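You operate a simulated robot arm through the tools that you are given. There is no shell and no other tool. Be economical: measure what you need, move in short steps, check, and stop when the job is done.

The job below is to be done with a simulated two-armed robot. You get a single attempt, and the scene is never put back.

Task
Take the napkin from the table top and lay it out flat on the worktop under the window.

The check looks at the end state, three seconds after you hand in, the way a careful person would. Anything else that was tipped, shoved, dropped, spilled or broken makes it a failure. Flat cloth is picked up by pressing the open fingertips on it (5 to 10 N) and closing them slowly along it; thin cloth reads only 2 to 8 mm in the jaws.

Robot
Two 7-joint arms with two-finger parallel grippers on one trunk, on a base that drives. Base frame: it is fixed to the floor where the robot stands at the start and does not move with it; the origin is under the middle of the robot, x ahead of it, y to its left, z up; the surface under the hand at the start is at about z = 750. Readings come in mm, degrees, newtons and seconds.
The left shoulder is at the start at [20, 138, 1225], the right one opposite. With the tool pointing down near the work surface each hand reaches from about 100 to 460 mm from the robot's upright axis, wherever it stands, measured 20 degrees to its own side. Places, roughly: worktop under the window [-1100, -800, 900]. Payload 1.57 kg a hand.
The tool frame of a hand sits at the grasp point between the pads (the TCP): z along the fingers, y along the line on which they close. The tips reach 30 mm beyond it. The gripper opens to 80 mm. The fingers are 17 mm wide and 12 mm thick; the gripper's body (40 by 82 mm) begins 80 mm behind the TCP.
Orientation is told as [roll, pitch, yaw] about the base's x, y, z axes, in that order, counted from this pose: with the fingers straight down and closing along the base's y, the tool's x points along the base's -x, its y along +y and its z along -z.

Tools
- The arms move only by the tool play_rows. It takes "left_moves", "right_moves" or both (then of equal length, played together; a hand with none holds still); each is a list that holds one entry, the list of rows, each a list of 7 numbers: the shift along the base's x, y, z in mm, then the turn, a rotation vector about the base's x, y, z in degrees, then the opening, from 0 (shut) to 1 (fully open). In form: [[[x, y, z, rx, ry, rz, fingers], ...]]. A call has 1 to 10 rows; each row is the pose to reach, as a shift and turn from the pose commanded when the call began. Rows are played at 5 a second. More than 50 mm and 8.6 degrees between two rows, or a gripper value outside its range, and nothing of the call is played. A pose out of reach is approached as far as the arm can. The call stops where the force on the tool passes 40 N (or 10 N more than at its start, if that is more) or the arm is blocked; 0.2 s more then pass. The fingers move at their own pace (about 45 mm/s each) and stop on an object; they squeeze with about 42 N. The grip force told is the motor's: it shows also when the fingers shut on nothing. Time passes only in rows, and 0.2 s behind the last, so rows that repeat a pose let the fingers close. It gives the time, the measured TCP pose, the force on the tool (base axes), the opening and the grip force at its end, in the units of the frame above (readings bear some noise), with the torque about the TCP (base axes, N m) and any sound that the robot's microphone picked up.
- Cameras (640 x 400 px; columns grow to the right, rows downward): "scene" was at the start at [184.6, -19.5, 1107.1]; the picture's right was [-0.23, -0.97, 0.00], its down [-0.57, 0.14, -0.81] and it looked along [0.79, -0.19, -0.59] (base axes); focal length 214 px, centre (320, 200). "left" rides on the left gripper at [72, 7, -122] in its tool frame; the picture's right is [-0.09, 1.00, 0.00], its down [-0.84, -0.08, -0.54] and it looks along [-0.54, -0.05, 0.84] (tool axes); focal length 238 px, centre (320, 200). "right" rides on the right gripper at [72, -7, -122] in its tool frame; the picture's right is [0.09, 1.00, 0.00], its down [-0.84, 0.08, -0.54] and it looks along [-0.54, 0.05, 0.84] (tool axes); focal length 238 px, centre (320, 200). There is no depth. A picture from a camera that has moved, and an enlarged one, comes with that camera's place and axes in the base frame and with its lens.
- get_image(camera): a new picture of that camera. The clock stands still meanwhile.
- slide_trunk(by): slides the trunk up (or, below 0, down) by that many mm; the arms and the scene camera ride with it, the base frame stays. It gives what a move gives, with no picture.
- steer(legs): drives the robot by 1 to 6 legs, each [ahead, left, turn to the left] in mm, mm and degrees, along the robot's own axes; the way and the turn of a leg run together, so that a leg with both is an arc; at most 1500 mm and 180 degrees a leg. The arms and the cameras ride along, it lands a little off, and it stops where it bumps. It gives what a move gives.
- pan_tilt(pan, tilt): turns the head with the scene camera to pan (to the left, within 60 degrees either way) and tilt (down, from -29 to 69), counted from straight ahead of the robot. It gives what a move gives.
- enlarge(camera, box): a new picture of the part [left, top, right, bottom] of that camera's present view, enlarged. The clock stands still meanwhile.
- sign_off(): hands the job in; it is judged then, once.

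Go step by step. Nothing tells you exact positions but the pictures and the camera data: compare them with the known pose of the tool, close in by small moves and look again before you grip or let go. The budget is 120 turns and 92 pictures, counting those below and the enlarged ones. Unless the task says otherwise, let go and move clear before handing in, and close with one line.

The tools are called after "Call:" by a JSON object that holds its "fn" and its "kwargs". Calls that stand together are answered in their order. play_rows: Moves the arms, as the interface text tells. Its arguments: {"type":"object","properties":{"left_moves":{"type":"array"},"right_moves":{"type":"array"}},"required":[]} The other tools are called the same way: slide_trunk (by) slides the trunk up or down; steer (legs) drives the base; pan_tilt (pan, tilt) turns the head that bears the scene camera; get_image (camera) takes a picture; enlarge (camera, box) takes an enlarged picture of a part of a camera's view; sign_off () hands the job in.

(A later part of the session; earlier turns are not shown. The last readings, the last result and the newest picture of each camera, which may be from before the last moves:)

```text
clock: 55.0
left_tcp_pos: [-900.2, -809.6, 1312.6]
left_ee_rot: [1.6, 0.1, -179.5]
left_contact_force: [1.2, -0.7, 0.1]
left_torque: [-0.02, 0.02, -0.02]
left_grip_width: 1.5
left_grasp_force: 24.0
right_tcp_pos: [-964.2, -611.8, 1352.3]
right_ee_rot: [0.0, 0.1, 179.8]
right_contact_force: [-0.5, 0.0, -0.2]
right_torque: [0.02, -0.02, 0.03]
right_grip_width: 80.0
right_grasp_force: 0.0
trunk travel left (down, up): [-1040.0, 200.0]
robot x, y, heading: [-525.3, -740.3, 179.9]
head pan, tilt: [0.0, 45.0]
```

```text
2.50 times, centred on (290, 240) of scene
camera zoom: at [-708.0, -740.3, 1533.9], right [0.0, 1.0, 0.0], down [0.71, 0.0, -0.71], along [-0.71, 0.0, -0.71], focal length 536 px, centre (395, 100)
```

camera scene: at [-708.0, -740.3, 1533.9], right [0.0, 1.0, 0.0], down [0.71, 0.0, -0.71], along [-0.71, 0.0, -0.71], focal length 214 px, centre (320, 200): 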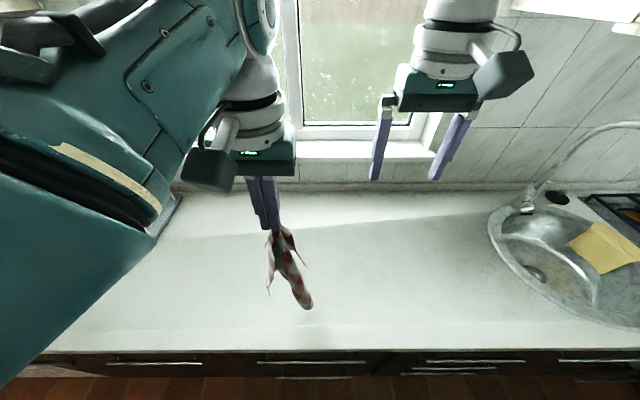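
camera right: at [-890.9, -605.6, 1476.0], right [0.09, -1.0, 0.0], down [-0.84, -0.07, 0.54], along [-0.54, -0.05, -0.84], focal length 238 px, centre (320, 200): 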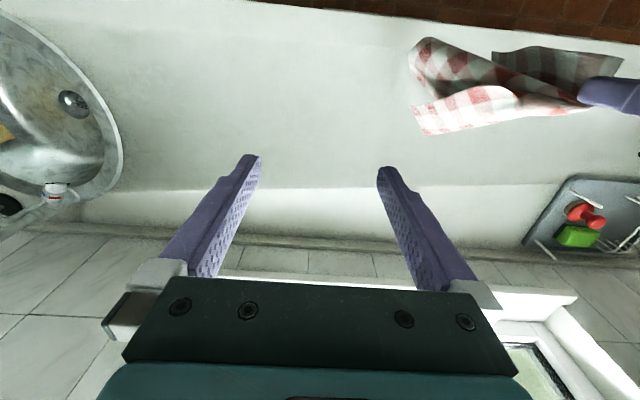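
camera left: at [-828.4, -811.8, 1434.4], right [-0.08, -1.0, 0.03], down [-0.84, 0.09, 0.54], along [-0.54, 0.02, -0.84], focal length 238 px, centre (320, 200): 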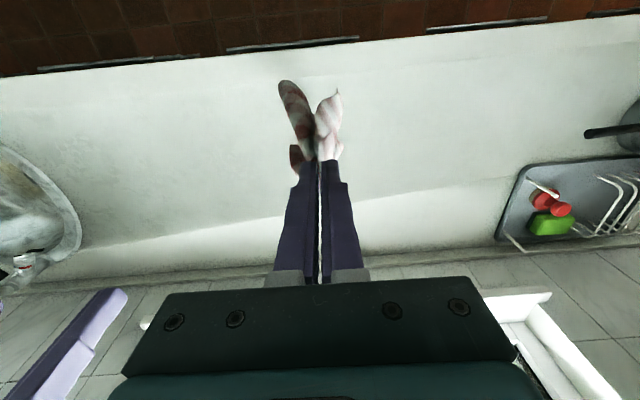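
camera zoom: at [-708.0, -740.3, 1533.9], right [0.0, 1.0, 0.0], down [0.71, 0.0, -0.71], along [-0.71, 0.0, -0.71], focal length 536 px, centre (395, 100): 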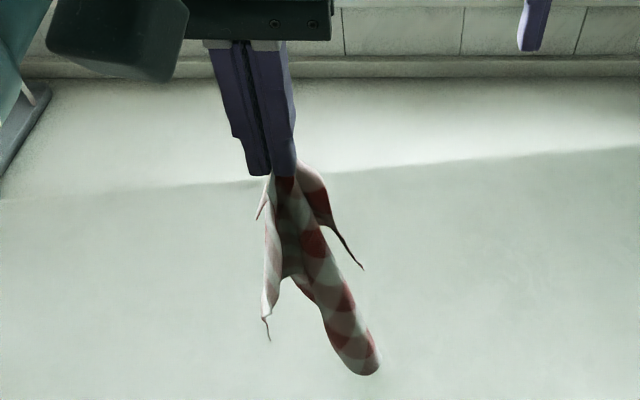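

By matching the two views, the free near corner hangs at about (−875, −841, 1095), on the robot side of the cloth. I'll pitch the left hand forward and move it to mid-front, and lower the right hand pitched forward beside it, to re-grip that corner in the air.

Call:
{"fn": "play_rows", "kwargs": {"left_moves": [[[-15, 8, 0, 0, 8, 0, 0], [-35, 16, 0, 0, 16, 0, 0], [-55, 24, 0, 0, 24, 0, 0], [-75, 34, 0, 0, 32, 0, 0], [-100, 44, 0, 0, 40, 0, 0], [-125, 54, 0, 0, 48, 0, 0], [-125, 54, 0, 0, 48, 0, 0], [-125, 54, 0, 0, 48, 0, 0]]], "right_moves": [[[0, 10, -30, 0, 8, 0, 1], [0, 20, -60, 0, 16, 0, 1], [0, 30, -95, 0, 24, 0, 1], [0, 30, -130, 0, 32, 0, 1], [0, 30, -165, 0, 40, 0, 1], [0, 30, -200, 0, 48, 0, 1], [0, 30, -240, 0, 56, 0, 1], [0, 30, -240, 0, 56, 0, 1]]]}}

Call:
{"fn": "play_rows", "kwargs": {"left_moves": [[[0, 0, 0, 0, 0, 0, 0], [0, 0, 0, 0, 0, 0, 0], [0, 0, 0, 0, 0, 0, 0], [0, 0, 0, 0, 0, 0, 0], [0, 0, 0, 0, 0, 0, 0]]]}}

Call:
{"fn": "get_image", "kwargs": {"camera": "scene"}}

Call:
{"fn": "get_image", "kwargs": {"camera": "right"}}

```text
clock: 57.0
left_tcp_pos: [-1028.6, -774.6, 1306.9]
left_ee_rot: [5.2, -48.0, 177.7]
left_contact_force: [0.9, -0.6, -0.3]
left_torque: [0.03, 0.0, -0.04]
left_grip_width: 1.5
left_grasp_force: 23.2
right_tcp_pos: [-978.5, -586.3, 1155.8]
right_ee_rot: [-3.3, -42.0, -179.2]
right_contact_force: [0.6, 0.5, 0.5]
right_torque: [0.02, 0.02, -0.03]
right_grip_width: 80.1
right_grasp_force: 0.1
right hand out of reach, approached as far as the arm can: row 5, 6, 7, 8
trunk travel left (down, up): [-1040.0, 200.0]
robot x, y, heading: [-528.3, -741.2, 179.6]
head pan, tilt: [0.0, 45.0]
stopped in row 8 (left hand): the arm was blocked; the commanded pose is now the measured one
```

```text
clock: 58.2
left_tcp_pos: [-1028.2, -773.8, 1305.8]
left_ee_rot: [5.1, -47.9, 177.7]
left_contact_force: [-0.7, 0.1, -0.4]
left_torque: [-0.02, 0.0, 0.01]
left_grip_width: 1.7
left_grasp_force: 23.4
right_tcp_pos: [-977.4, -585.9, 1154.5]
right_ee_rot: [-3.3, -42.0, -179.2]
right_contact_force: [-0.2, 0.9, -0.3]
right_torque: [-0.03, 0.02, 0.03]
right_grip_width: 80.1
right_grasp_force: 0.1
trunk travel left (down, up): [-1040.0, 200.0]
robot x, y, heading: [-525.7, -741.3, 179.8]
head pan, tilt: [0.0, 45.0]
```

```text
59 pictures are left
camera scene: at [-708.0, -740.3, 1533.9], right [0.0, 1.0, 0.0], down [0.71, 0.0, -0.71], along [-0.71, 0.0, -0.71], focal length 214 px, centre (320, 200)
```

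scene: 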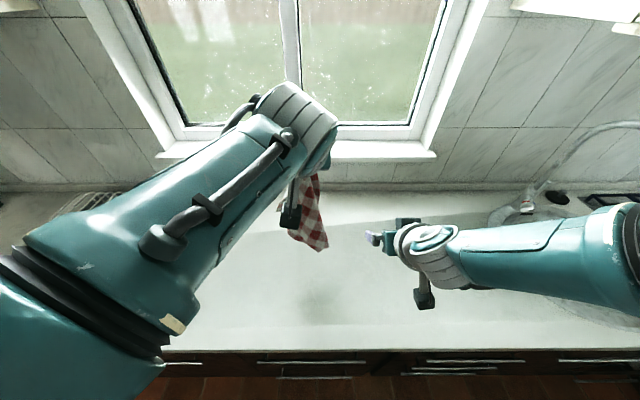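

```text
58 pictures are left
camera right: at [-841.2, -585.0, 1199.5], right [0.04, -0.99, -0.1], down [-0.26, -0.11, 0.96], along [-0.96, -0.02, -0.26], focal length 238 px, centre (320, 200)
```

right: 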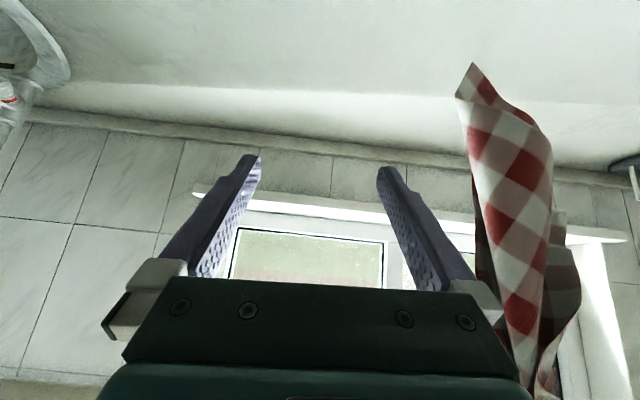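

The right camera (upside-down view) shows the cloth hanging from the left hand. I'll enlarge to tell the corners apart.

Call:
{"fn": "enlarge", "kwargs": {"camera": "right", "box": [420, 50, 640, 400]}}

Call:
{"fn": "get_image", "kwargs": {"camera": "left"}}

Call:
{"fn": "enlarge", "kwargs": {"camera": "scene", "box": [250, 150, 370, 270]}}

```text
1.14 times, centred on (530, 225) of right
camera zoom: at [-841.2, -585.0, 1199.5], right [0.04, -0.99, -0.1], down [-0.26, -0.11, 0.96], along [-0.96, -0.02, -0.26], focal length 272 px, centre (80, 171)
```

zoom: 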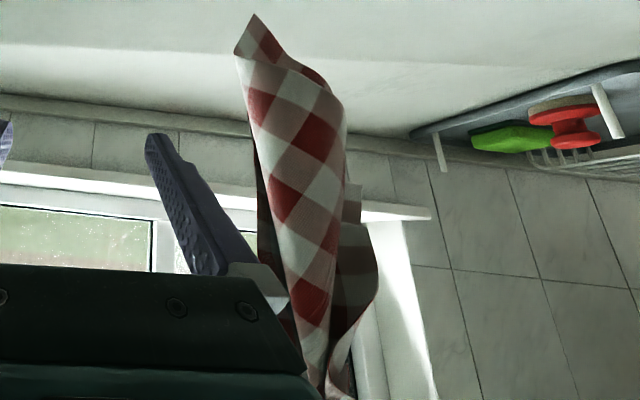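

```text
56 pictures are left
camera left: at [-888.9, -774.5, 1333.9], right [-0.04, -0.99, 0.13], down [-0.16, 0.13, 0.98], along [-0.99, 0.02, -0.16], focal length 238 px, centre (320, 200)
```

left: 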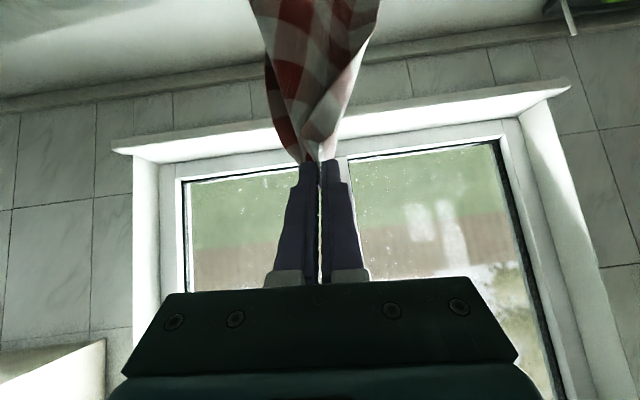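

```text
3.33 times, centred on (310, 210) of scene
camera zoom: at [-708.0, -740.3, 1533.9], right [0.0, 1.0, 0.0], down [0.71, 0.0, -0.71], along [-0.71, 0.0, -0.71], focal length 715 px, centre (353, 167)
```

zoom: 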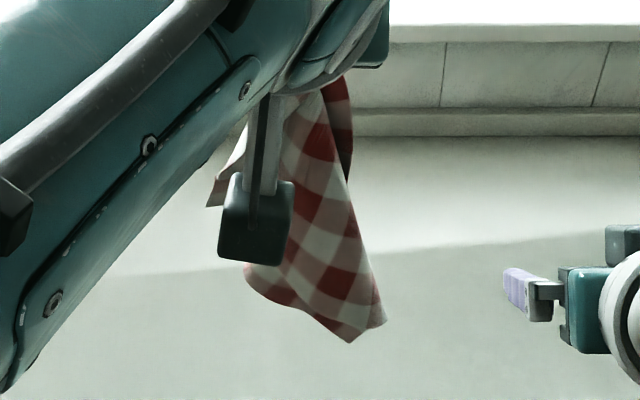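

Re-gripping in the air is cramped by reach. Instead I'll lay the hanging cloth down along the worktop while strafing left, then sort the corners out on the surface. First back to vertical fingers, right hand raised out of the way.

Call:
{"fn": "play_rows", "kwargs": {"left_moves": [[[15, 0, 0, 0, -8, 0, 0], [30, 0, 0, 0, -16, 0, 0], [50, 0, 0, 0, -24, 0, 0], [65, 0, 0, 0, -32, 0, 0], [80, 0, 0, 0, -40, 0, 0], [90, 0, 0, 0, -48, 0, 0], [90, 0, 0, 0, -48, 0, 0]]], "right_moves": [[[0, -5, 33, 0, -8, 0, 1], [0, -10, 66, 0, -16, 0, 1], [0, -15, 100, 0, -24, 0, 1], [0, -20, 133, 0, -32, 0, 1], [0, -25, 166, 0, -40, 0, 1], [0, -25, 200, 0, -42, 0, 1], [0, -25, 200, 0, -42, 0, 1]]]}}

Call:
{"fn": "steer", "kwargs": {"legs": [[0, -150, 0]]}}

Call:
{"fn": "get_image", "kwargs": {"camera": "scene"}}

```text
clock: 59.8
left_tcp_pos: [-938.2, -770.8, 1307.0]
left_ee_rot: [2.8, 0.2, 178.6]
left_contact_force: [-0.5, -0.7, -0.2]
left_torque: [0.0, -0.01, -0.01]
left_grip_width: 1.7
left_grasp_force: 23.7
right_tcp_pos: [-978.4, -610.7, 1356.1]
right_ee_rot: [-2.6, 0.2, -179.4]
right_contact_force: [-0.9, -0.2, -0.7]
right_torque: [0.01, -0.04, 0.02]
right_grip_width: 80.2
right_grasp_force: 0.0
trunk travel left (down, up): [-1040.0, 200.0]
robot x, y, heading: [-525.4, -739.0, 179.6]
head pan, tilt: [0.0, 45.0]
```

```text
clock: 61.2
left_tcp_pos: [-938.4, -616.0, 1307.4]
left_ee_rot: [2.9, 0.1, 178.6]
left_contact_force: [-0.7, -0.2, -0.2]
left_torque: [0.02, 0.03, -0.02]
left_grip_width: 1.4
left_grasp_force: 23.0
right_tcp_pos: [-978.4, -458.8, 1356.1]
right_ee_rot: [-2.7, 0.1, -179.4]
right_contact_force: [0.0, 0.1, 0.0]
right_torque: [-0.01, -0.02, -0.01]
right_grip_width: 80.0
right_grasp_force: 0.1
trunk travel left (down, up): [-1040.0, 200.0]
robot x, y, heading: [-524.7, -587.2, 179.8]
head pan, tilt: [0.0, 45.0]
```

```text
54 pictures are left
camera scene: at [-708.5, -584.0, 1536.4], right [0.05, 1.0, 0.0], down [0.68, -0.03, -0.73], along [-0.73, 0.04, -0.69], focal length 214 px, centre (320, 200)
```

scene: 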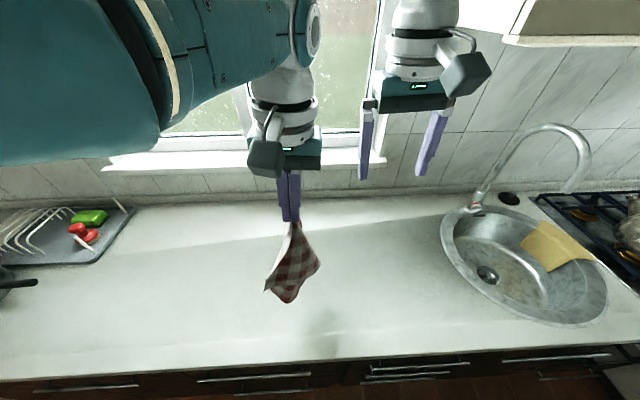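

I'll lower the trunk so the lowest corner nears the surface and look.

Call:
{"fn": "slide_trunk", "kwargs": {"by": -100}}

Call:
{"fn": "enlarge", "kwargs": {"camera": "scene", "box": [200, 160, 400, 360]}}

```text
clock: 62.5
left_tcp_pos: [-939.0, -618.9, 1206.8]
left_ee_rot: [2.9, 0.1, 178.7]
left_contact_force: [-0.8, 0.1, -1.0]
left_torque: [0.02, 0.02, 0.02]
left_grip_width: 1.6
left_grasp_force: 23.6
right_tcp_pos: [-979.6, -458.7, 1256.5]
right_ee_rot: [-2.7, 0.0, -179.4]
right_contact_force: [-0.1, -0.7, -0.6]
right_torque: [-0.02, -0.03, 0.01]
right_grip_width: 80.0
right_grasp_force: 0.1
trunk travel left (down, up): [-940.0, 300.0]
robot x, y, heading: [-527.7, -588.0, 179.8]
head pan, tilt: [0.0, 45.0]
```

```text
2.00 times, centred on (300, 260) of scene
camera zoom: at [-708.2, -584.4, 1435.8], right [0.05, 1.0, 0.0], down [0.69, -0.03, -0.72], along [-0.72, 0.03, -0.69], focal length 429 px, centre (360, 80)
```

zoom: 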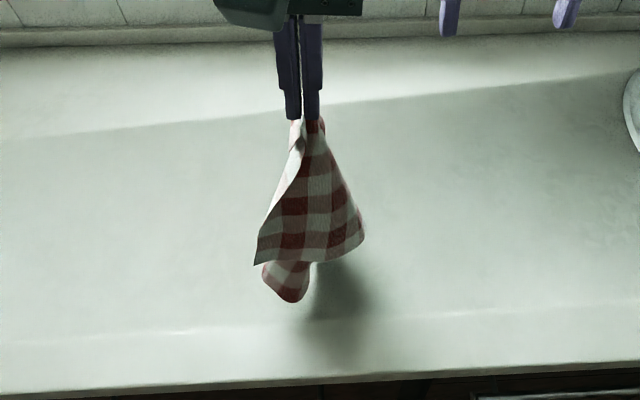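

The free near corner now hangs at about (−900, −685, 995), front-left of the hand. I'll turn the left wrist so this corner swings to the robot's right side, within the right hand's reach.

Call:
{"fn": "slide_trunk", "kwargs": {"by": 60}}

Call:
{"fn": "play_rows", "kwargs": {"left_moves": [[[0, 0, 0, 0, 0, 8.5, 0], [0, 0, 0, 0, 0, 17, 0], [0, 0, 0, 0, 0, 25.5, 0], [0, 0, 0, 0, 0, 34, 0], [0, 0, 0, 0, 0, 42.5, 0], [0, 0, 0, 0, 0, 51, 0], [0, 0, 0, 0, 0, 59.5, 0], [0, 0, 0, 0, 0, 68, 0], [0, 0, 0, 0, 0, 76.5, 0], [0, 0, 0, 0, 0, 85, 0]]], "right_moves": [[[0, 15, 0, 0, 0, 0, 1], [0, 30, 0, 0, 0, 0, 1], [0, 45, 0, 0, 0, 0, 1], [0, 45, 0, 0, 0, 0, 1], [0, 45, 0, 0, 0, 0, 1], [0, 45, 0, 0, 0, 0, 1], [0, 45, 0, 0, 0, 0, 1], [0, 45, 0, 0, 0, 0, 1], [0, 45, 0, 0, 0, 0, 1], [0, 45, 0, 0, 0, 0, 1]]]}}

Call:
{"fn": "get_image", "kwargs": {"camera": "scene"}}

```text
clock: 63.5
left_tcp_pos: [-938.4, -619.2, 1266.5]
left_ee_rot: [2.8, 0.1, 178.7]
left_contact_force: [0.1, 0.0, -0.5]
left_torque: [0.01, 0.01, -0.01]
left_grip_width: 1.5
left_grasp_force: 23.5
right_tcp_pos: [-978.3, -458.9, 1316.1]
right_ee_rot: [-2.8, 0.1, -179.4]
right_contact_force: [0.1, 0.8, 0.3]
right_torque: [-0.03, 0.01, -0.03]
right_grip_width: 80.2
right_grasp_force: 0.0
trunk travel left (down, up): [-1000.0, 240.0]
robot x, y, heading: [-525.4, -586.7, 179.6]
head pan, tilt: [0.0, 45.0]
```

```text
clock: 65.7
left_tcp_pos: [-939.0, -618.2, 1266.7]
left_ee_rot: [2.9, 0.2, -96.1]
left_contact_force: [-0.2, -0.3, -0.1]
left_torque: [-0.03, 0.01, 0.0]
left_grip_width: 1.7
left_grasp_force: 23.7
right_tcp_pos: [-978.2, -414.1, 1314.1]
right_ee_rot: [-2.7, 0.0, -179.3]
right_contact_force: [-0.2, -1.0, 0.5]
right_torque: [0.02, 0.01, 0.0]
right_grip_width: 80.1
right_grasp_force: 0.0
trunk travel left (down, up): [-1000.0, 240.0]
robot x, y, heading: [-524.3, -590.0, 179.8]
head pan, tilt: [0.0, 45.0]
```

```text
52 pictures are left
camera scene: at [-707.6, -584.8, 1494.6], right [0.04, 1.0, 0.0], down [0.7, -0.03, -0.71], along [-0.71, 0.03, -0.7], focal length 214 px, centre (320, 200)
```

scene: 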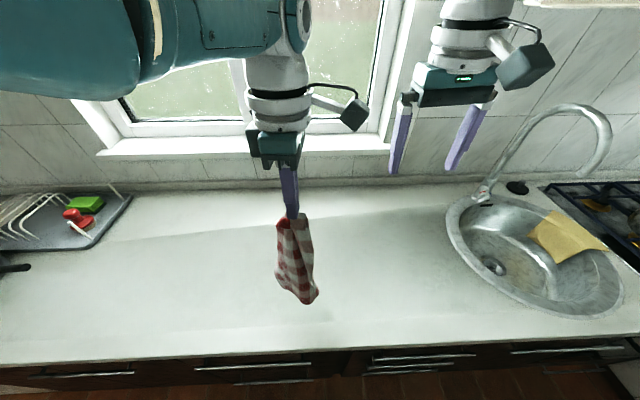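

The wrist turned easily. Now a closer look from both cameras.

Call:
{"fn": "enlarge", "kwargs": {"camera": "scene", "box": [240, 190, 360, 320]}}

Call:
{"fn": "enlarge", "kwargs": {"camera": "right", "box": [380, 0, 640, 170]}}

```text
3.08 times, centred on (300, 255) of scene
camera zoom: at [-707.6, -584.8, 1494.6], right [0.04, 1.0, 0.0], down [0.7, -0.03, -0.71], along [-0.71, 0.03, -0.7], focal length 660 px, centre (382, 31)
```

zoom: 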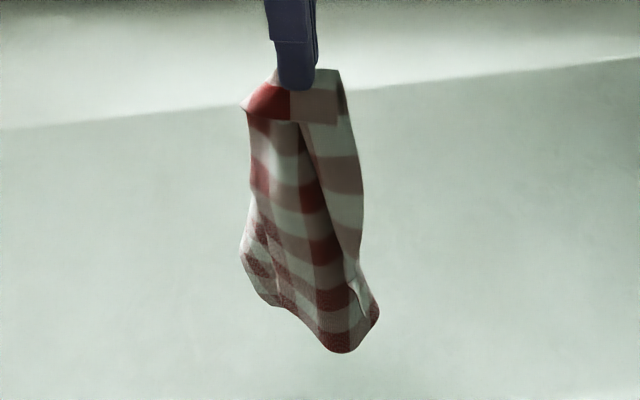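

```text
2.35 times, centred on (510, 85) of right
camera zoom: at [-905.8, -412.4, 1439.0], right [0.1, -0.99, -0.05], down [-0.84, -0.11, 0.54], along [-0.54, -0.02, -0.84], focal length 561 px, centre (-127, 471)
```

zoom: 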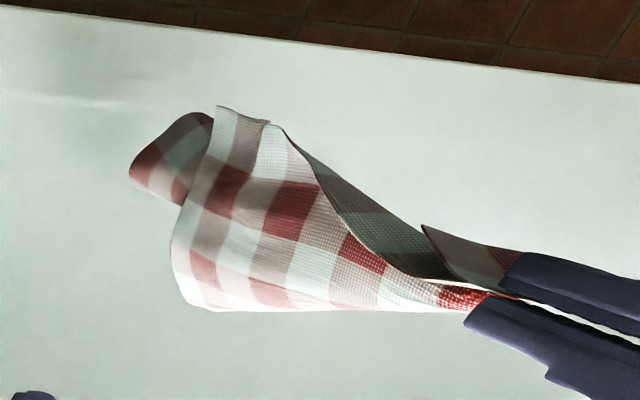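

The free corner is clearly visible at about (−884, −589, 1054), its flap hanging in the x–z plane. I'll roll the right hand 45° so its fingers point left and down, staged robot-side of the corner, then slide in along −x.

Call:
{"fn": "play_rows", "kwargs": {"right_moves": [[[25, 0, -40, -7.5, 0, 0, 1], [50, 0, -80, -15, 0, 0, 1], [75, 0, -120, -22.5, 0, 0, 1], [100, 0, -160, -30, 0, 0, 1], [125, 0, -200, -37.5, 0, 0, 1], [148, 0, -239, -45, 0, 0, 1], [148, 0, -239, -45, 0, 0, 1]]]}}

Call:
{"fn": "get_image", "kwargs": {"camera": "scene"}}

```text
clock: 67.3
left_tcp_pos: [-936.3, -617.6, 1266.0]
left_ee_rot: [2.9, 0.1, -96.3]
left_contact_force: [-0.7, 0.2, -0.1]
left_torque: [0.03, 0.01, -0.02]
left_grip_width: 1.8
left_grasp_force: 23.7
right_tcp_pos: [-835.6, -424.8, 1170.2]
right_ee_rot: [29.0, -0.1, -179.3]
right_contact_force: [0.0, 0.0, 0.0]
right_torque: [0.0, 0.02, 0.02]
right_grip_width: 80.2
right_grasp_force: 0.1
right hand out of reach, approached as far as the arm can: row 4, 5, 6, 7
trunk travel left (down, up): [-1000.0, 240.0]
robot x, y, heading: [-526.8, -591.1, 179.7]
head pan, tilt: [0.0, 45.0]
```

```text
49 pictures are left
camera scene: at [-707.6, -584.9, 1494.5], right [0.04, 1.0, 0.0], down [0.7, -0.03, -0.71], along [-0.71, 0.03, -0.7], focal length 214 px, centre (320, 200)
```

scene: 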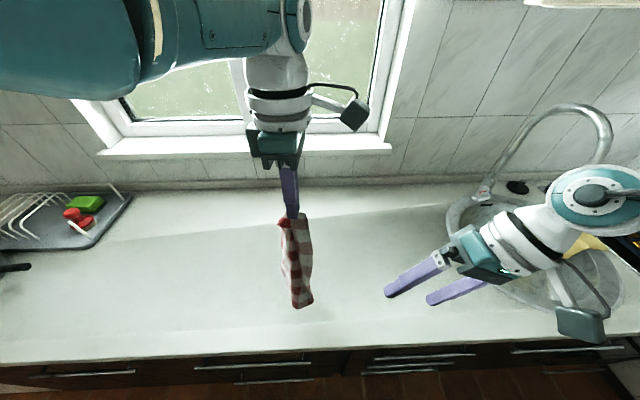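

The roll is right; the low outward spot was just out of reach. Moving inward brings it back in range.

Call:
{"fn": "play_rows", "kwargs": {"right_moves": [[[0, -45, 0, 0, 0, 0, 1], [0, -90, 0, 0, 0, 0, 1], [0, -130, 0, 0, 0, 0, 1], [0, -160, 0, 0, 0, 0, 1], [0, -160, 0, 0, 0, 0, 1], [0, -160, 0, 0, 0, 0, 1]]]}}

Call:
{"fn": "get_image", "kwargs": {"camera": "scene"}}

Call:
{"fn": "get_image", "kwargs": {"camera": "right"}}

```text
clock: 68.7
left_tcp_pos: [-938.1, -618.0, 1266.3]
left_ee_rot: [2.9, 0.0, -96.2]
left_contact_force: [0.0, -1.0, 0.7]
left_torque: [-0.02, -0.03, -0.03]
left_grip_width: 1.6
left_grasp_force: 23.6
right_tcp_pos: [-839.8, -588.0, 1171.3]
right_ee_rot: [29.0, 0.1, -179.4]
right_contact_force: [0.4, -0.4, -0.3]
right_torque: [0.0, 0.02, 0.02]
right_grip_width: 80.0
right_grasp_force: 0.0
trunk travel left (down, up): [-1000.0, 240.0]
robot x, y, heading: [-525.4, -587.7, 179.8]
head pan, tilt: [0.0, 45.0]
```

```text
48 pictures are left
camera scene: at [-707.6, -584.8, 1494.5], right [0.04, 1.0, 0.0], down [0.7, -0.03, -0.71], along [-0.71, 0.03, -0.7], focal length 214 px, centre (320, 200)
```

scene: 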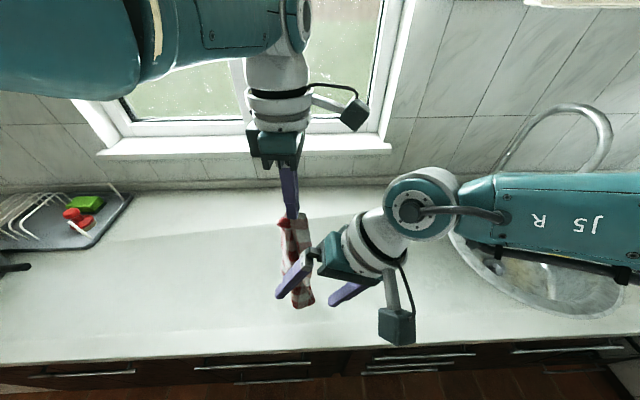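

```text
47 pictures are left
camera right: at [-766.8, -522.5, 1277.2], right [0.1, -0.87, 0.48], down [-0.84, 0.19, 0.51], along [-0.54, -0.46, -0.71], focal length 238 px, centre (320, 200)
```

right: 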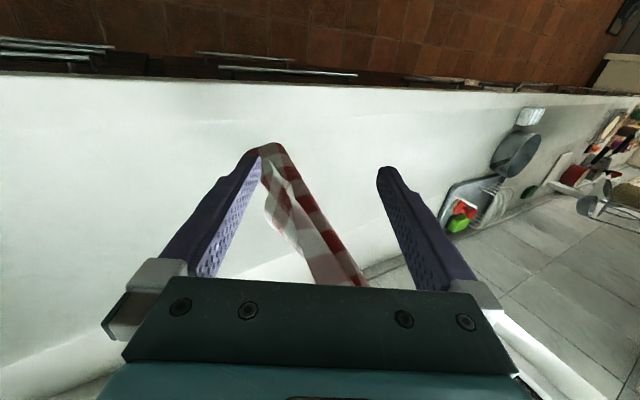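

The right hand is staged in front of the cloth. I'll lower it by 95 mm and roll a bit more.

Call:
{"fn": "play_rows", "kwargs": {"right_moves": [[[0, 0, -25, -4, 0, 0, 1], [0, 0, -50, -8, 0, 0, 1], [0, 0, -75, -12, 0, 0, 1], [0, 0, -90, -14, 0, 0, 1], [0, 0, -90, -14, 0, 0, 1]]]}}

Call:
{"fn": "enlarge", "kwargs": {"camera": "scene", "box": [230, 190, 390, 330]}}

Call:
{"fn": "enlarge", "kwargs": {"camera": "right", "box": [200, 80, 460, 290]}}

```text
clock: 69.9
left_tcp_pos: [-939.0, -618.3, 1266.6]
left_ee_rot: [3.0, 0.0, -96.3]
left_contact_force: [-0.4, 0.7, -0.8]
left_torque: [-0.01, 0.0, 0.0]
left_grip_width: 1.7
left_grasp_force: 23.9
right_tcp_pos: [-838.6, -587.5, 1131.0]
right_ee_rot: [35.7, -0.1, -179.4]
right_contact_force: [0.1, -0.3, -0.6]
right_torque: [0.02, 0.01, 0.01]
right_grip_width: 79.9
right_grasp_force: 0.1
right hand out of reach, approached as far as the arm can: row 2, 3, 4, 5
trunk travel left (down, up): [-1000.0, 240.0]
robot x, y, heading: [-525.0, -587.0, 179.5]
head pan, tilt: [0.0, 45.0]
```

```text
2.86 times, centred on (310, 260) of scene
camera zoom: at [-707.6, -584.8, 1494.5], right [0.04, 1.0, 0.0], down [0.7, -0.03, -0.71], along [-0.71, 0.03, -0.7], focal length 613 px, centre (349, 29)
```

zoom: 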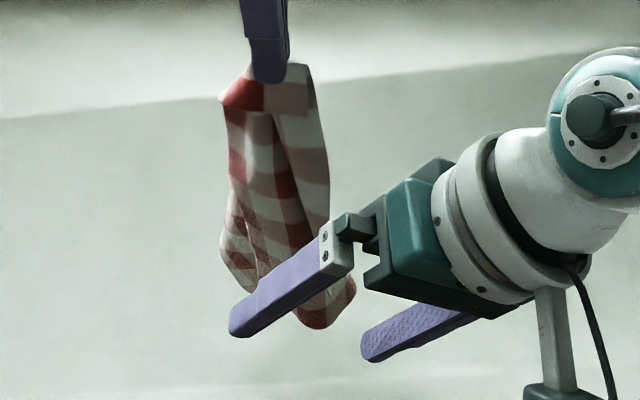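

```text
1.90 times, centred on (330, 185) of right
camera zoom: at [-766.5, -511.2, 1226.7], right [0.1, -0.81, 0.58], down [-0.84, 0.25, 0.49], along [-0.54, -0.54, -0.65], focal length 454 px, centre (301, 229)
```

zoom: 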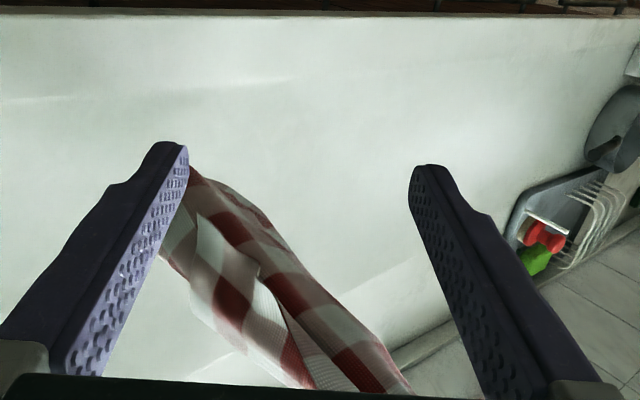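

The right hand's lowest reach here is z ≈ 1131, so I'll raise the left hand 60 mm to bring the corner up to it, then slide the open jaws in along −x.

Call:
{"fn": "play_rows", "kwargs": {"left_moves": [[[0, 0, 15, 0, 0, 0, 0], [0, 0, 30, 0, 0, 0, 0], [0, 0, 45, 0, 0, 0, 0], [0, 0, 60, 0, 0, 0, 0], [0, 0, 60, 0, 0, 0, 0], [0, 0, 60, 0, 0, 0, 0], [0, 0, 60, 0, 0, 0, 0]]]}}

Call:
{"fn": "play_rows", "kwargs": {"right_moves": [[[-12, -3, 0, 0, 0, 0, 1], [-24, -5, 0, 0, 0, 0, 1], [-36, -5, 0, 0, 0, 0, 1], [-46, -5, 0, 0, 0, 0, 1], [-53, -5, 0, 0, 0, 0, 1], [-53, -5, 0, 0, 0, 0, 1]]]}}

Call:
{"fn": "enlarge", "kwargs": {"camera": "scene", "box": [230, 170, 390, 310]}}

Call:
{"fn": "enlarge", "kwargs": {"camera": "right", "box": [200, 80, 460, 290]}}

```text
clock: 71.5
left_tcp_pos: [-937.9, -617.9, 1325.3]
left_ee_rot: [2.9, 0.0, -96.3]
left_contact_force: [0.4, -0.4, 0.6]
left_torque: [-0.01, 0.01, -0.05]
left_grip_width: 1.7
left_grasp_force: 23.3
right_tcp_pos: [-839.3, -587.4, 1130.3]
right_ee_rot: [35.8, -0.2, -179.4]
right_contact_force: [0.1, 0.0, 0.1]
right_torque: [-0.04, -0.01, 0.01]
right_grip_width: 80.1
right_grasp_force: 0.2
trunk travel left (down, up): [-1000.0, 240.0]
robot x, y, heading: [-525.4, -587.1, 179.6]
head pan, tilt: [0.0, 45.0]
```

```text
clock: 72.9
left_tcp_pos: [-937.2, -617.7, 1326.4]
left_ee_rot: [2.9, 0.0, -96.3]
left_contact_force: [-1.0, -0.9, -0.9]
left_torque: [0.01, -0.01, -0.01]
left_grip_width: 1.5
left_grasp_force: 23.8
right_tcp_pos: [-866.5, -588.9, 1150.2]
right_ee_rot: [35.6, -0.1, -179.5]
right_contact_force: [-0.6, 0.1, -0.2]
right_torque: [-0.02, 0.02, -0.02]
right_grip_width: 80.0
right_grasp_force: 0.0
right hand out of reach, approached as far as the arm can: row 1, 2, 3, 4, 5, 6
trunk travel left (down, up): [-1000.0, 240.0]
robot x, y, heading: [-526.3, -590.5, 179.6]
head pan, tilt: [0.0, 45.0]
```

```text
2.86 times, centred on (310, 240) of scene
camera zoom: at [-705.8, -583.2, 1491.7], right [0.06, 1.0, 0.0], down [0.72, -0.05, -0.69], along [-0.69, 0.04, -0.73], focal length 613 px, centre (349, 86)
```

zoom: 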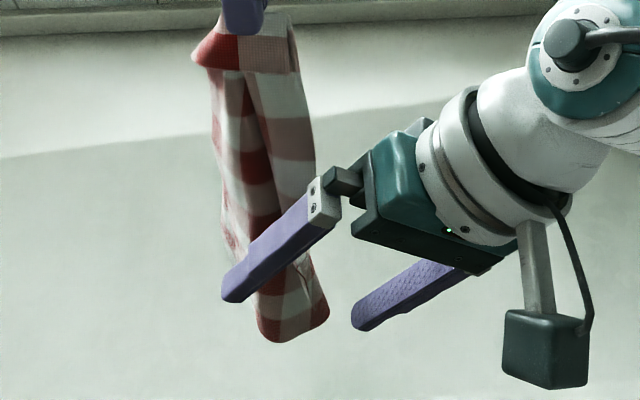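

```text
1.90 times, centred on (330, 185) of right
camera zoom: at [-794.3, -510.9, 1247.6], right [0.1, -0.81, 0.58], down [-0.84, 0.25, 0.49], along [-0.54, -0.54, -0.65], focal length 454 px, centre (301, 229)
```

zoom: 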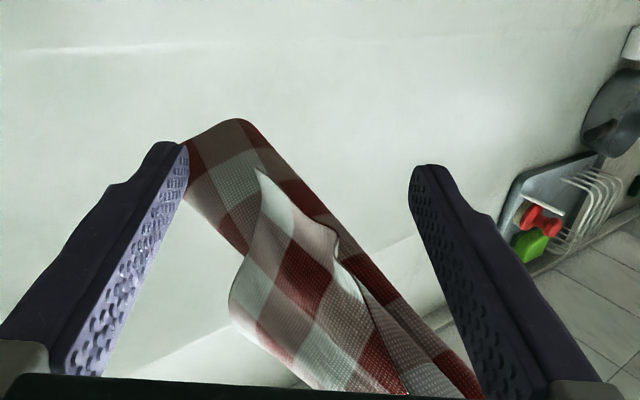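

The corner is plainly between the jaws in view, just beyond them in −x, and the right arm is at its limit. I'll bring the left hand 36 mm toward me and 20 mm up instead.

Call:
{"fn": "play_rows", "kwargs": {"left_moves": [[[8, 0, 6, 0, 0, 0, 0], [16, 0, 12, 0, 0, 0, 0], [24, 0, 17, 0, 0, 0, 0], [30, 0, 20, 0, 0, 0, 0], [36, 0, 20, 0, 0, 0, 0], [36, 0, 20, 0, 0, 0, 0], [36, 0, 20, 0, 0, 0, 0], [36, 0, 20, 0, 0, 0, 0]]]}}

Call:
{"fn": "enlarge", "kwargs": {"camera": "scene", "box": [230, 170, 390, 310]}}

Call:
{"fn": "enlarge", "kwargs": {"camera": "right", "box": [200, 80, 460, 290]}}

```text
clock: 74.7
left_tcp_pos: [-914.2, -613.8, 1352.1]
left_ee_rot: [0.7, 0.7, -96.3]
left_contact_force: [0.0, -0.2, 0.6]
left_torque: [-0.01, -0.02, 0.02]
left_grip_width: 1.7
left_grasp_force: 24.3
left hand out of reach, approached as far as the arm can: row 4, 5
right_tcp_pos: [-867.3, -587.8, 1151.4]
right_ee_rot: [35.7, -0.1, -179.4]
right_contact_force: [0.5, 0.3, -0.3]
right_torque: [0.01, 0.0, -0.03]
right_grip_width: 80.0
right_grasp_force: 0.1
trunk travel left (down, up): [-1000.0, 240.0]
robot x, y, heading: [-526.6, -590.7, 179.6]
head pan, tilt: [0.0, 45.0]
```

```text
2.86 times, centred on (310, 240) of scene
camera zoom: at [-707.3, -587.8, 1493.9], right [0.0, 1.0, 0.0], down [0.71, 0.0, -0.71], along [-0.71, 0.0, -0.71], focal length 613 px, centre (349, 86)
```

zoom: 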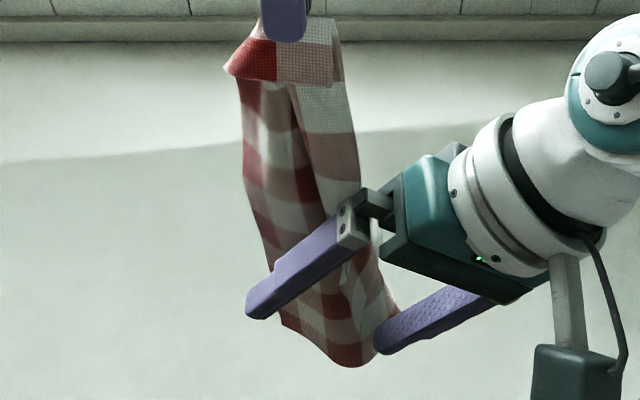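

```text
1.90 times, centred on (330, 185) of right
camera zoom: at [-794.2, -511.0, 1247.5], right [0.1, -0.81, 0.58], down [-0.84, 0.25, 0.49], along [-0.54, -0.54, -0.65], focal length 454 px, centre (301, 229)
```

zoom: 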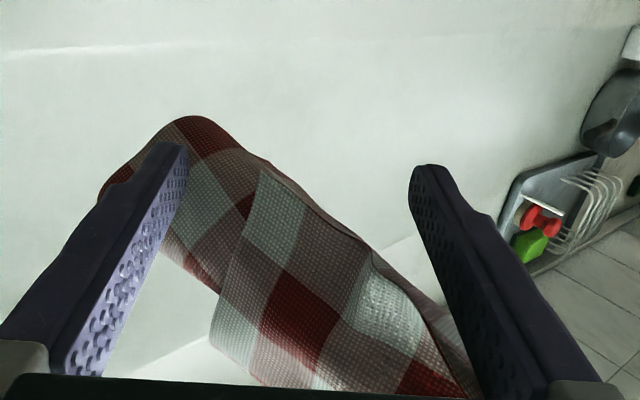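

The corner should now sit between the pads, about 10 mm past their centre. I'll close the right gripper slowly.

Call:
{"fn": "play_rows", "kwargs": {"right_moves": [[[0, 0, 0, 0, 0, 0, 0.8], [0, 0, 0, 0, 0, 0, 0.6], [0, 0, 0, 0, 0, 0, 0.45], [0, 0, 0, 0, 0, 0, 0.3], [0, 0, 0, 0, 0, 0, 0.15], [0, 0, 0, 0, 0, 0, 0], [0, 0, 0, 0, 0, 0, 0], [0, 0, 0, 0, 0, 0, 0], [0, 0, 0, 0, 0, 0, 0]]]}}

Call:
{"fn": "enlarge", "kwargs": {"camera": "scene", "box": [230, 170, 390, 310]}}

Call:
{"fn": "enlarge", "kwargs": {"camera": "right", "box": [200, 80, 460, 290]}}

```text
clock: 76.7
left_tcp_pos: [-914.4, -613.2, 1351.7]
left_ee_rot: [0.7, 0.7, -96.1]
left_contact_force: [0.9, 0.2, -0.1]
left_torque: [0.0, -0.01, -0.02]
left_grip_width: 1.6
left_grasp_force: 23.7
right_tcp_pos: [-867.4, -588.4, 1149.9]
right_ee_rot: [35.7, -0.1, -179.4]
right_contact_force: [0.0, -0.4, 0.1]
right_torque: [0.0, -0.02, -0.01]
right_grip_width: 2.0
right_grasp_force: 23.6
trunk travel left (down, up): [-1000.0, 240.0]
robot x, y, heading: [-525.0, -587.7, 179.5]
head pan, tilt: [0.0, 45.0]
```

```text
2.86 times, centred on (310, 240) of scene
camera zoom: at [-707.3, -587.8, 1493.9], right [0.0, 1.0, 0.0], down [0.71, 0.0, -0.71], along [-0.71, 0.0, -0.71], focal length 613 px, centre (349, 86)
```

zoom: 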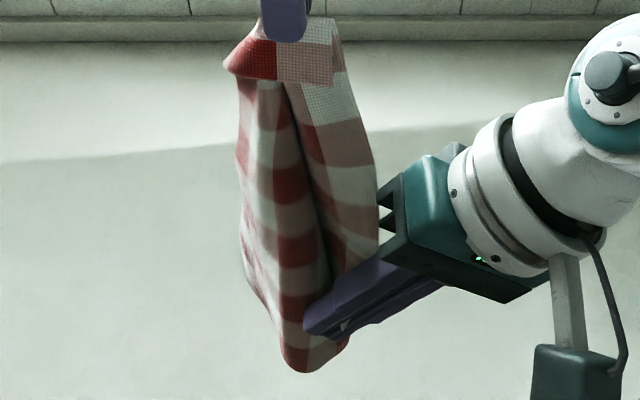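

```text
1.90 times, centred on (330, 185) of right
camera zoom: at [-794.3, -511.0, 1247.5], right [0.1, -0.81, 0.58], down [-0.84, 0.25, 0.49], along [-0.54, -0.54, -0.65], focal length 454 px, centre (301, 229)
```

zoom: 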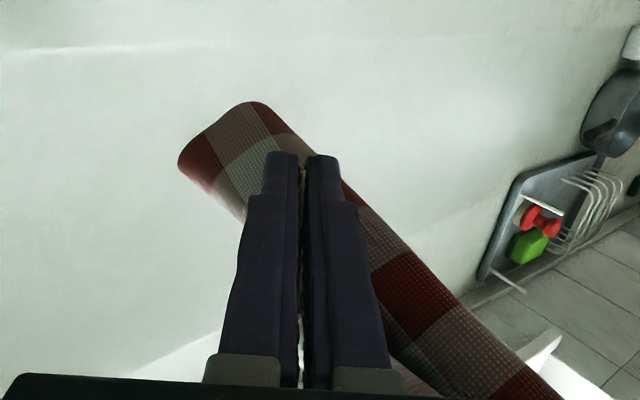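

The right hand now holds the free corner (2.0 mm). I'll raise it around to the left hand's height with some slack, straightening its roll.

Call:
{"fn": "play_rows", "kwargs": {"right_moves": [[[0, 20, 30, 5, 0, 0, 0], [-4, 45, 60, 10, 0, 0, 0], [-10, 68, 90, 15, 0, 0, 0], [-18, 88, 120, 20, 0, 0, 0], [-26, 103, 148, 25, 0, 0, 0], [-34, 114, 172, 30, 0, 0, 0], [-42, 122, 190, 36, 0, 0, 0], [-47, 125, 202, 36, 0, 0, 0], [-47, 125, 202, 36, 0, 0, 0]]]}}

Call:
{"fn": "get_image", "kwargs": {"camera": "scene"}}

```text
clock: 78.7
left_tcp_pos: [-915.3, -614.2, 1352.6]
left_ee_rot: [0.7, 0.8, -96.4]
left_contact_force: [0.1, 3.2, 0.5]
left_torque: [0.1, 0.01, -0.01]
left_grip_width: 1.8
left_grasp_force: 23.2
right_tcp_pos: [-913.2, -461.7, 1353.2]
right_ee_rot: [-0.3, 0.2, -179.4]
right_contact_force: [0.5, -2.9, -2.4]
right_torque: [0.05, -0.02, 0.0]
right_grip_width: 1.8
right_grasp_force: 23.3
trunk travel left (down, up): [-1000.0, 240.0]
robot x, y, heading: [-523.6, -586.3, 180.0]
head pan, tilt: [0.0, 45.0]
```

```text
38 pictures are left
camera scene: at [-707.3, -587.8, 1493.9], right [0.0, 1.0, 0.0], down [0.71, 0.0, -0.71], along [-0.71, 0.0, -0.71], focal length 214 px, centre (320, 200)
```

scene: 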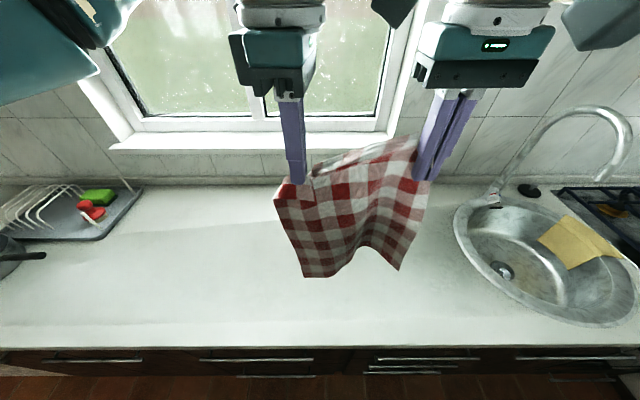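

Recovered: both corners are held again with about 3 N between them. I'll turn the left wrist back so its fold lies in the cloth's plane.

Call:
{"fn": "play_rows", "kwargs": {"left_moves": [[[0, 0, 0, 0, 0, -8.5, 0], [0, 0, 0, 0, 0, -17, 0], [0, 0, 0, 0, 0, -25.5, 0], [0, 0, 0, 0, 0, -34, 0], [0, 0, 0, 0, 0, -42.5, 0], [0, 0, 0, 0, 0, -51, 0], [0, 0, 0, 0, 0, -59.5, 0], [0, 0, 0, 0, 0, -68, 0], [0, 0, 0, 0, 0, -76.5, 0], [0, 0, 0, 0, 0, -84, 0]]]}}

Call:
{"fn": "steer", "kwargs": {"legs": [[50, 60, 0]]}}

```text
clock: 80.9
left_tcp_pos: [-901.2, -617.5, 1349.0]
left_ee_rot: [2.7, 0.0, 179.5]
left_contact_force: [-0.3, 2.6, 0.8]
left_torque: [0.09, 0.02, 0.08]
left_grip_width: 1.7
left_grasp_force: 23.5
right_tcp_pos: [-912.9, -462.2, 1352.0]
right_ee_rot: [-0.3, 0.3, -179.4]
right_contact_force: [0.7, -3.3, -1.3]
right_torque: [0.05, 0.01, 0.06]
right_grip_width: 1.9
right_grasp_force: 22.5
trunk travel left (down, up): [-1000.0, 240.0]
robot x, y, heading: [-527.2, -589.0, 179.6]
head pan, tilt: [0.0, 45.0]
```

```text
clock: 82.0
left_tcp_pos: [-950.0, -676.6, 1346.5]
left_ee_rot: [2.8, 0.1, 179.7]
left_contact_force: [-0.7, 3.2, 1.4]
left_torque: [0.12, -0.01, 0.05]
left_grip_width: 1.6
left_grasp_force: 22.7
right_tcp_pos: [-963.8, -521.1, 1352.8]
right_ee_rot: [-0.3, 0.3, -179.5]
right_contact_force: [1.3, -2.3, -1.3]
right_torque: [0.07, 0.01, 0.01]
right_grip_width: 1.5
right_grasp_force: 23.3
trunk travel left (down, up): [-1000.0, 240.0]
robot x, y, heading: [-576.5, -646.5, 180.0]
head pan, tilt: [0.0, 45.0]
```

Base now 238 mm from the worktop edge with no bump. I'll pitch both hands forward together and extend to x ≈ −1107, staying inside the known reach and keeping their spacing.

Call:
{"fn": "play_rows", "kwargs": {"left_moves": [[[-15, -6, 0, 0, 7, 0, 0], [-35, -12, 0, 0, 14, 0, 0], [-55, -19, 0, 0, 21, 0, 0], [-80, -26, 0, 0, 28, 0, 0], [-105, -33, 0, 0, 35, 0, 0], [-130, -40, 0, 0, 42, 0, 0], [-157, -45, 0, 0, 49, 0, 0], [-157, -45, 0, 0, 49, 0, 0]]], "right_moves": [[[-12, -6, 0, 0, 7, 0, 0], [-31, -12, 0, 0, 14, 0, 0], [-50, -19, 0, 0, 21, 0, 0], [-73, -26, 0, 0, 28, 0, 0], [-96, -33, 0, 0, 35, 0, 0], [-118, -40, 0, 0, 42, 0, 0], [-143, -45, 0, 0, 49, 0, 0], [-143, -45, 0, 0, 49, 0, 0]]]}}

Call:
{"fn": "get_image", "kwargs": {"camera": "scene"}}

```text
clock: 83.8
left_tcp_pos: [-1107.1, -722.6, 1345.5]
left_ee_rot: [3.2, -48.9, 179.5]
left_contact_force: [0.7, 2.9, 1.6]
left_torque: [0.1, -0.04, -0.06]
left_grip_width: 1.7
left_grasp_force: 23.2
right_tcp_pos: [-1108.6, -564.6, 1351.3]
right_ee_rot: [-0.9, -48.8, -179.2]
right_contact_force: [-1.0, -2.9, -1.0]
right_torque: [0.06, -0.03, -0.02]
right_grip_width: 1.6
right_grasp_force: 23.0
trunk travel left (down, up): [-1000.0, 240.0]
robot x, y, heading: [-576.9, -645.9, 179.7]
head pan, tilt: [0.0, 45.0]
```

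```text
37 pictures are left
camera scene: at [-756.8, -646.7, 1493.9], right [0.0, 1.0, 0.0], down [0.71, 0.0, -0.71], along [-0.71, 0.0, -0.71], focal length 214 px, centre (320, 200)
```

scene: 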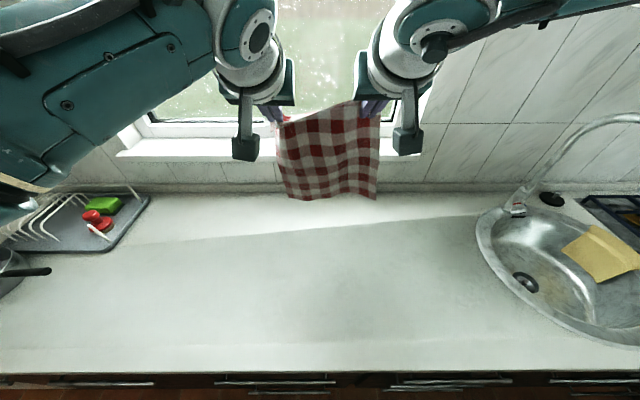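

Hanging neatly at tips x ≈ −1130. I'll extend a further 20 mm in tiny rows, lower the trunk 120 mm and check the hem's height.

Call:
{"fn": "play_rows", "kwargs": {"left_moves": [[[-5, 0, 0, 0, 0, 0, 0], [-10, 0, 0, 0, 0, 0, 0], [-15, 0, 0, 0, 0, 0, 0], [-20, 0, 0, 0, 0, 0, 0]]], "right_moves": [[[-5, 0, 0, 0, 0, 0, 0], [-10, 0, 0, 0, 0, 0, 0], [-15, 0, 0, 0, 0, 0, 0], [-20, 0, 0, 0, 0, 0, 0]]]}}

Call:
{"fn": "slide_trunk", "kwargs": {"by": -120}}

Call:
{"fn": "enlarge", "kwargs": {"camera": "scene", "box": [220, 80, 440, 260]}}

```text
clock: 84.8
left_tcp_pos: [-1127.2, -721.9, 1347.9]
left_ee_rot: [3.1, -48.9, 179.5]
left_contact_force: [0.2, 1.6, 0.4]
left_torque: [0.07, -0.01, -0.01]
left_grip_width: 1.4
left_grasp_force: 24.1
right_tcp_pos: [-1126.4, -566.2, 1352.3]
right_ee_rot: [-0.9, -48.7, -179.1]
right_contact_force: [-0.1, -2.8, -1.0]
right_torque: [0.03, 0.02, -0.07]
right_grip_width: 1.9
right_grasp_force: 23.8
trunk travel left (down, up): [-1000.0, 240.0]
robot x, y, heading: [-577.1, -646.6, 179.7]
head pan, tilt: [0.0, 45.0]
```

```text
clock: 86.2
left_tcp_pos: [-1127.6, -721.3, 1226.3]
left_ee_rot: [3.2, -48.9, 179.6]
left_contact_force: [0.4, 2.4, 1.1]
left_torque: [0.08, -0.01, -0.01]
left_grip_width: 1.8
left_grasp_force: 23.4
right_tcp_pos: [-1125.1, -565.1, 1232.1]
right_ee_rot: [-0.9, -48.6, -179.2]
right_contact_force: [-0.1, -0.6, -1.3]
right_torque: [0.06, 0.03, -0.02]
right_grip_width: 1.5
right_grasp_force: 24.1
trunk travel left (down, up): [-880.0, 360.0]
robot x, y, heading: [-576.0, -648.7, 179.6]
head pan, tilt: [0.0, 45.0]
```

```text
2.22 times, centred on (330, 170) of scene
camera zoom: at [-756.8, -646.7, 1373.9], right [0.0, 1.0, 0.0], down [0.71, 0.0, -0.71], along [-0.71, 0.0, -0.71], focal length 477 px, centre (298, 267)
```

zoom: 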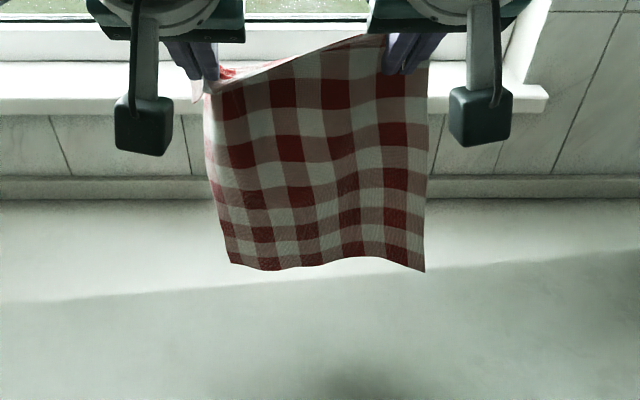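

The cloth hangs straight, hem about 80 mm above the worktop. I'll lower 70 mm and look for contact.

Call:
{"fn": "slide_trunk", "kwargs": {"by": -70}}

Call:
{"fn": "enlarge", "kwargs": {"camera": "scene", "box": [220, 80, 440, 260]}}

```text
clock: 87.3
left_tcp_pos: [-1128.2, -721.6, 1157.8]
left_ee_rot: [3.3, -48.9, 179.6]
left_contact_force: [0.6, 2.3, 0.4]
left_torque: [0.03, -0.03, -0.02]
left_grip_width: 1.5
left_grasp_force: 23.1
right_tcp_pos: [-1127.0, -565.5, 1161.7]
right_ee_rot: [-0.9, -48.7, -179.3]
right_contact_force: [0.4, -1.1, -0.8]
right_torque: [0.03, -0.02, -0.04]
right_grip_width: 1.7
right_grasp_force: 23.2
trunk travel left (down, up): [-810.0, 430.0]
robot x, y, heading: [-577.9, -654.4, 179.9]
head pan, tilt: [0.0, 45.0]
```

```text
2.22 times, centred on (330, 170) of scene
camera zoom: at [-756.9, -646.7, 1303.9], right [0.0, 1.0, 0.0], down [0.71, 0.0, -0.71], along [-0.71, 0.0, -0.71], focal length 477 px, centre (298, 267)
```

zoom: 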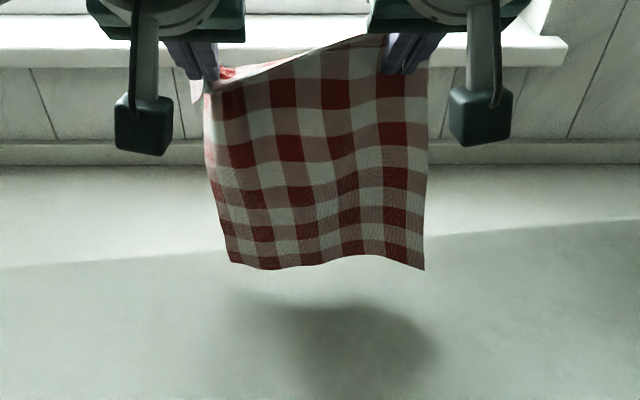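

Not touching yet; shadow is closing on the hem. Lower 50 mm more.

Call:
{"fn": "slide_trunk", "kwargs": {"by": -50}}

Call:
{"fn": "enlarge", "kwargs": {"camera": "scene", "box": [220, 80, 440, 260]}}

```text
clock: 88.2
left_tcp_pos: [-1126.3, -722.5, 1107.8]
left_ee_rot: [3.2, -49.0, 179.6]
left_contact_force: [0.3, 2.0, 1.0]
left_torque: [0.05, 0.01, -0.01]
left_grip_width: 1.5
left_grasp_force: 23.3
right_tcp_pos: [-1126.4, -565.6, 1113.2]
right_ee_rot: [-0.9, -48.7, -179.2]
right_contact_force: [0.8, -1.8, -1.1]
right_torque: [0.03, 0.0, 0.0]
right_grip_width: 1.4
right_grasp_force: 23.1
trunk travel left (down, up): [-760.0, 480.0]
robot x, y, heading: [-577.5, -647.7, 179.8]
head pan, tilt: [0.0, 45.0]
```

```text
2.22 times, centred on (330, 170) of scene
camera zoom: at [-756.9, -646.7, 1253.9], right [0.0, 1.0, 0.0], down [0.71, 0.0, -0.71], along [-0.71, 0.0, -0.71], focal length 477 px, centre (298, 267)
```

zoom: 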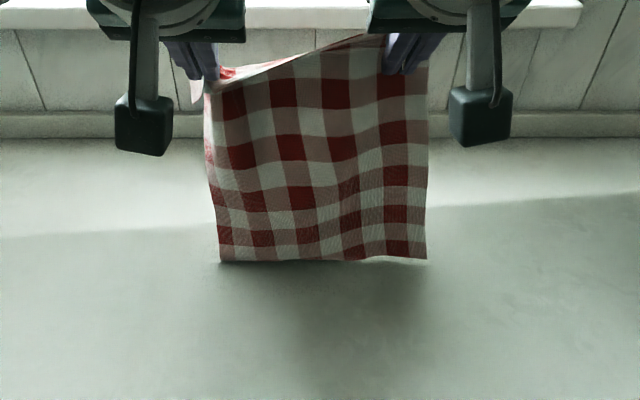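

The hem has just touched down. Now I'll move both hands back and down together along an arc, laying the cloth toward me; first half then check.

Call:
{"fn": "play_rows", "kwargs": {"left_moves": [[[10, 0, -6, 0, 0, 0, 0], [22, 0, -11, 0, 0, 0, 0], [35, 0, -16, 0, 0, 0, 0], [48, 0, -21, 0, 0, 0, 0], [60, 0, -27, 0, 0, 0, 0], [73, 0, -33, 0, 0, 0, 0], [86, 0, -40, 0, 0, 0, 0], [98, 0, -47, 0, 0, 0, 0], [110, 0, -54, 0, 0, 0, 0], [120, 0, -62, 0, 0, 0, 0]]], "right_moves": [[[10, 0, -6, 0, 0, 0, 0], [22, 0, -11, 0, 0, 0, 0], [35, 0, -16, 0, 0, 0, 0], [48, 0, -21, 0, 0, 0, 0], [60, 0, -27, 0, 0, 0, 0], [73, 0, -33, 0, 0, 0, 0], [86, 0, -40, 0, 0, 0, 0], [98, 0, -47, 0, 0, 0, 0], [110, 0, -54, 0, 0, 0, 0], [120, 0, -62, 0, 0, 0, 0]]]}}

Call:
{"fn": "get_image", "kwargs": {"camera": "scene"}}

```text
clock: 90.5
left_tcp_pos: [-1007.1, -721.7, 1045.3]
left_ee_rot: [3.3, -48.9, 179.5]
left_contact_force: [0.1, 0.3, 0.3]
left_torque: [0.04, -0.01, 0.02]
left_grip_width: 1.8
left_grasp_force: 23.0
right_tcp_pos: [-1006.7, -565.7, 1049.8]
right_ee_rot: [-0.9, -48.8, -179.2]
right_contact_force: [-0.8, -1.3, -0.9]
right_torque: [0.01, -0.03, -0.02]
right_grip_width: 1.7
right_grasp_force: 23.7
trunk travel left (down, up): [-760.0, 480.0]
robot x, y, heading: [-570.9, -649.0, 179.8]
head pan, tilt: [0.0, 45.0]
```

```text
33 pictures are left
camera scene: at [-756.8, -646.7, 1253.9], right [0.0, 1.0, 0.0], down [0.71, 0.0, -0.71], along [-0.71, 0.0, -0.71], focal length 214 px, centre (320, 200)
```

scene: 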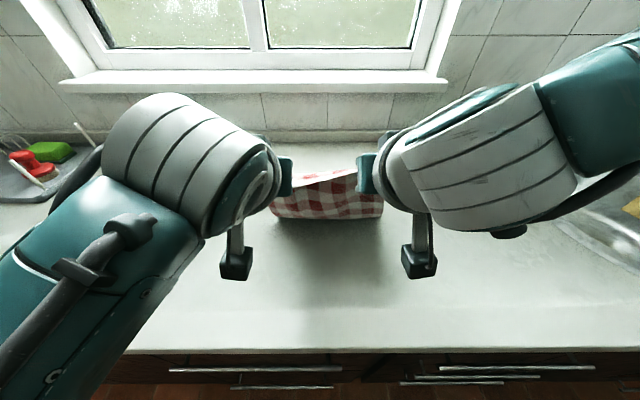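

The cloth is draping down and away toward the wall as intended. Let me check the hem from the left hand camera.

Call:
{"fn": "get_image", "kwargs": {"camera": "left"}}

```text
32 pictures are left
camera left: at [-867.1, -722.1, 1071.0], right [-0.03, -0.99, 0.11], down [-0.14, 0.11, 0.98], along [-0.99, 0.01, -0.15], focal length 238 px, centre (320, 200)
```

left: 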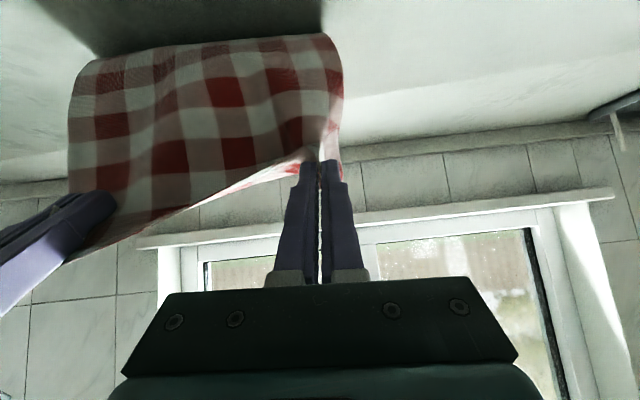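

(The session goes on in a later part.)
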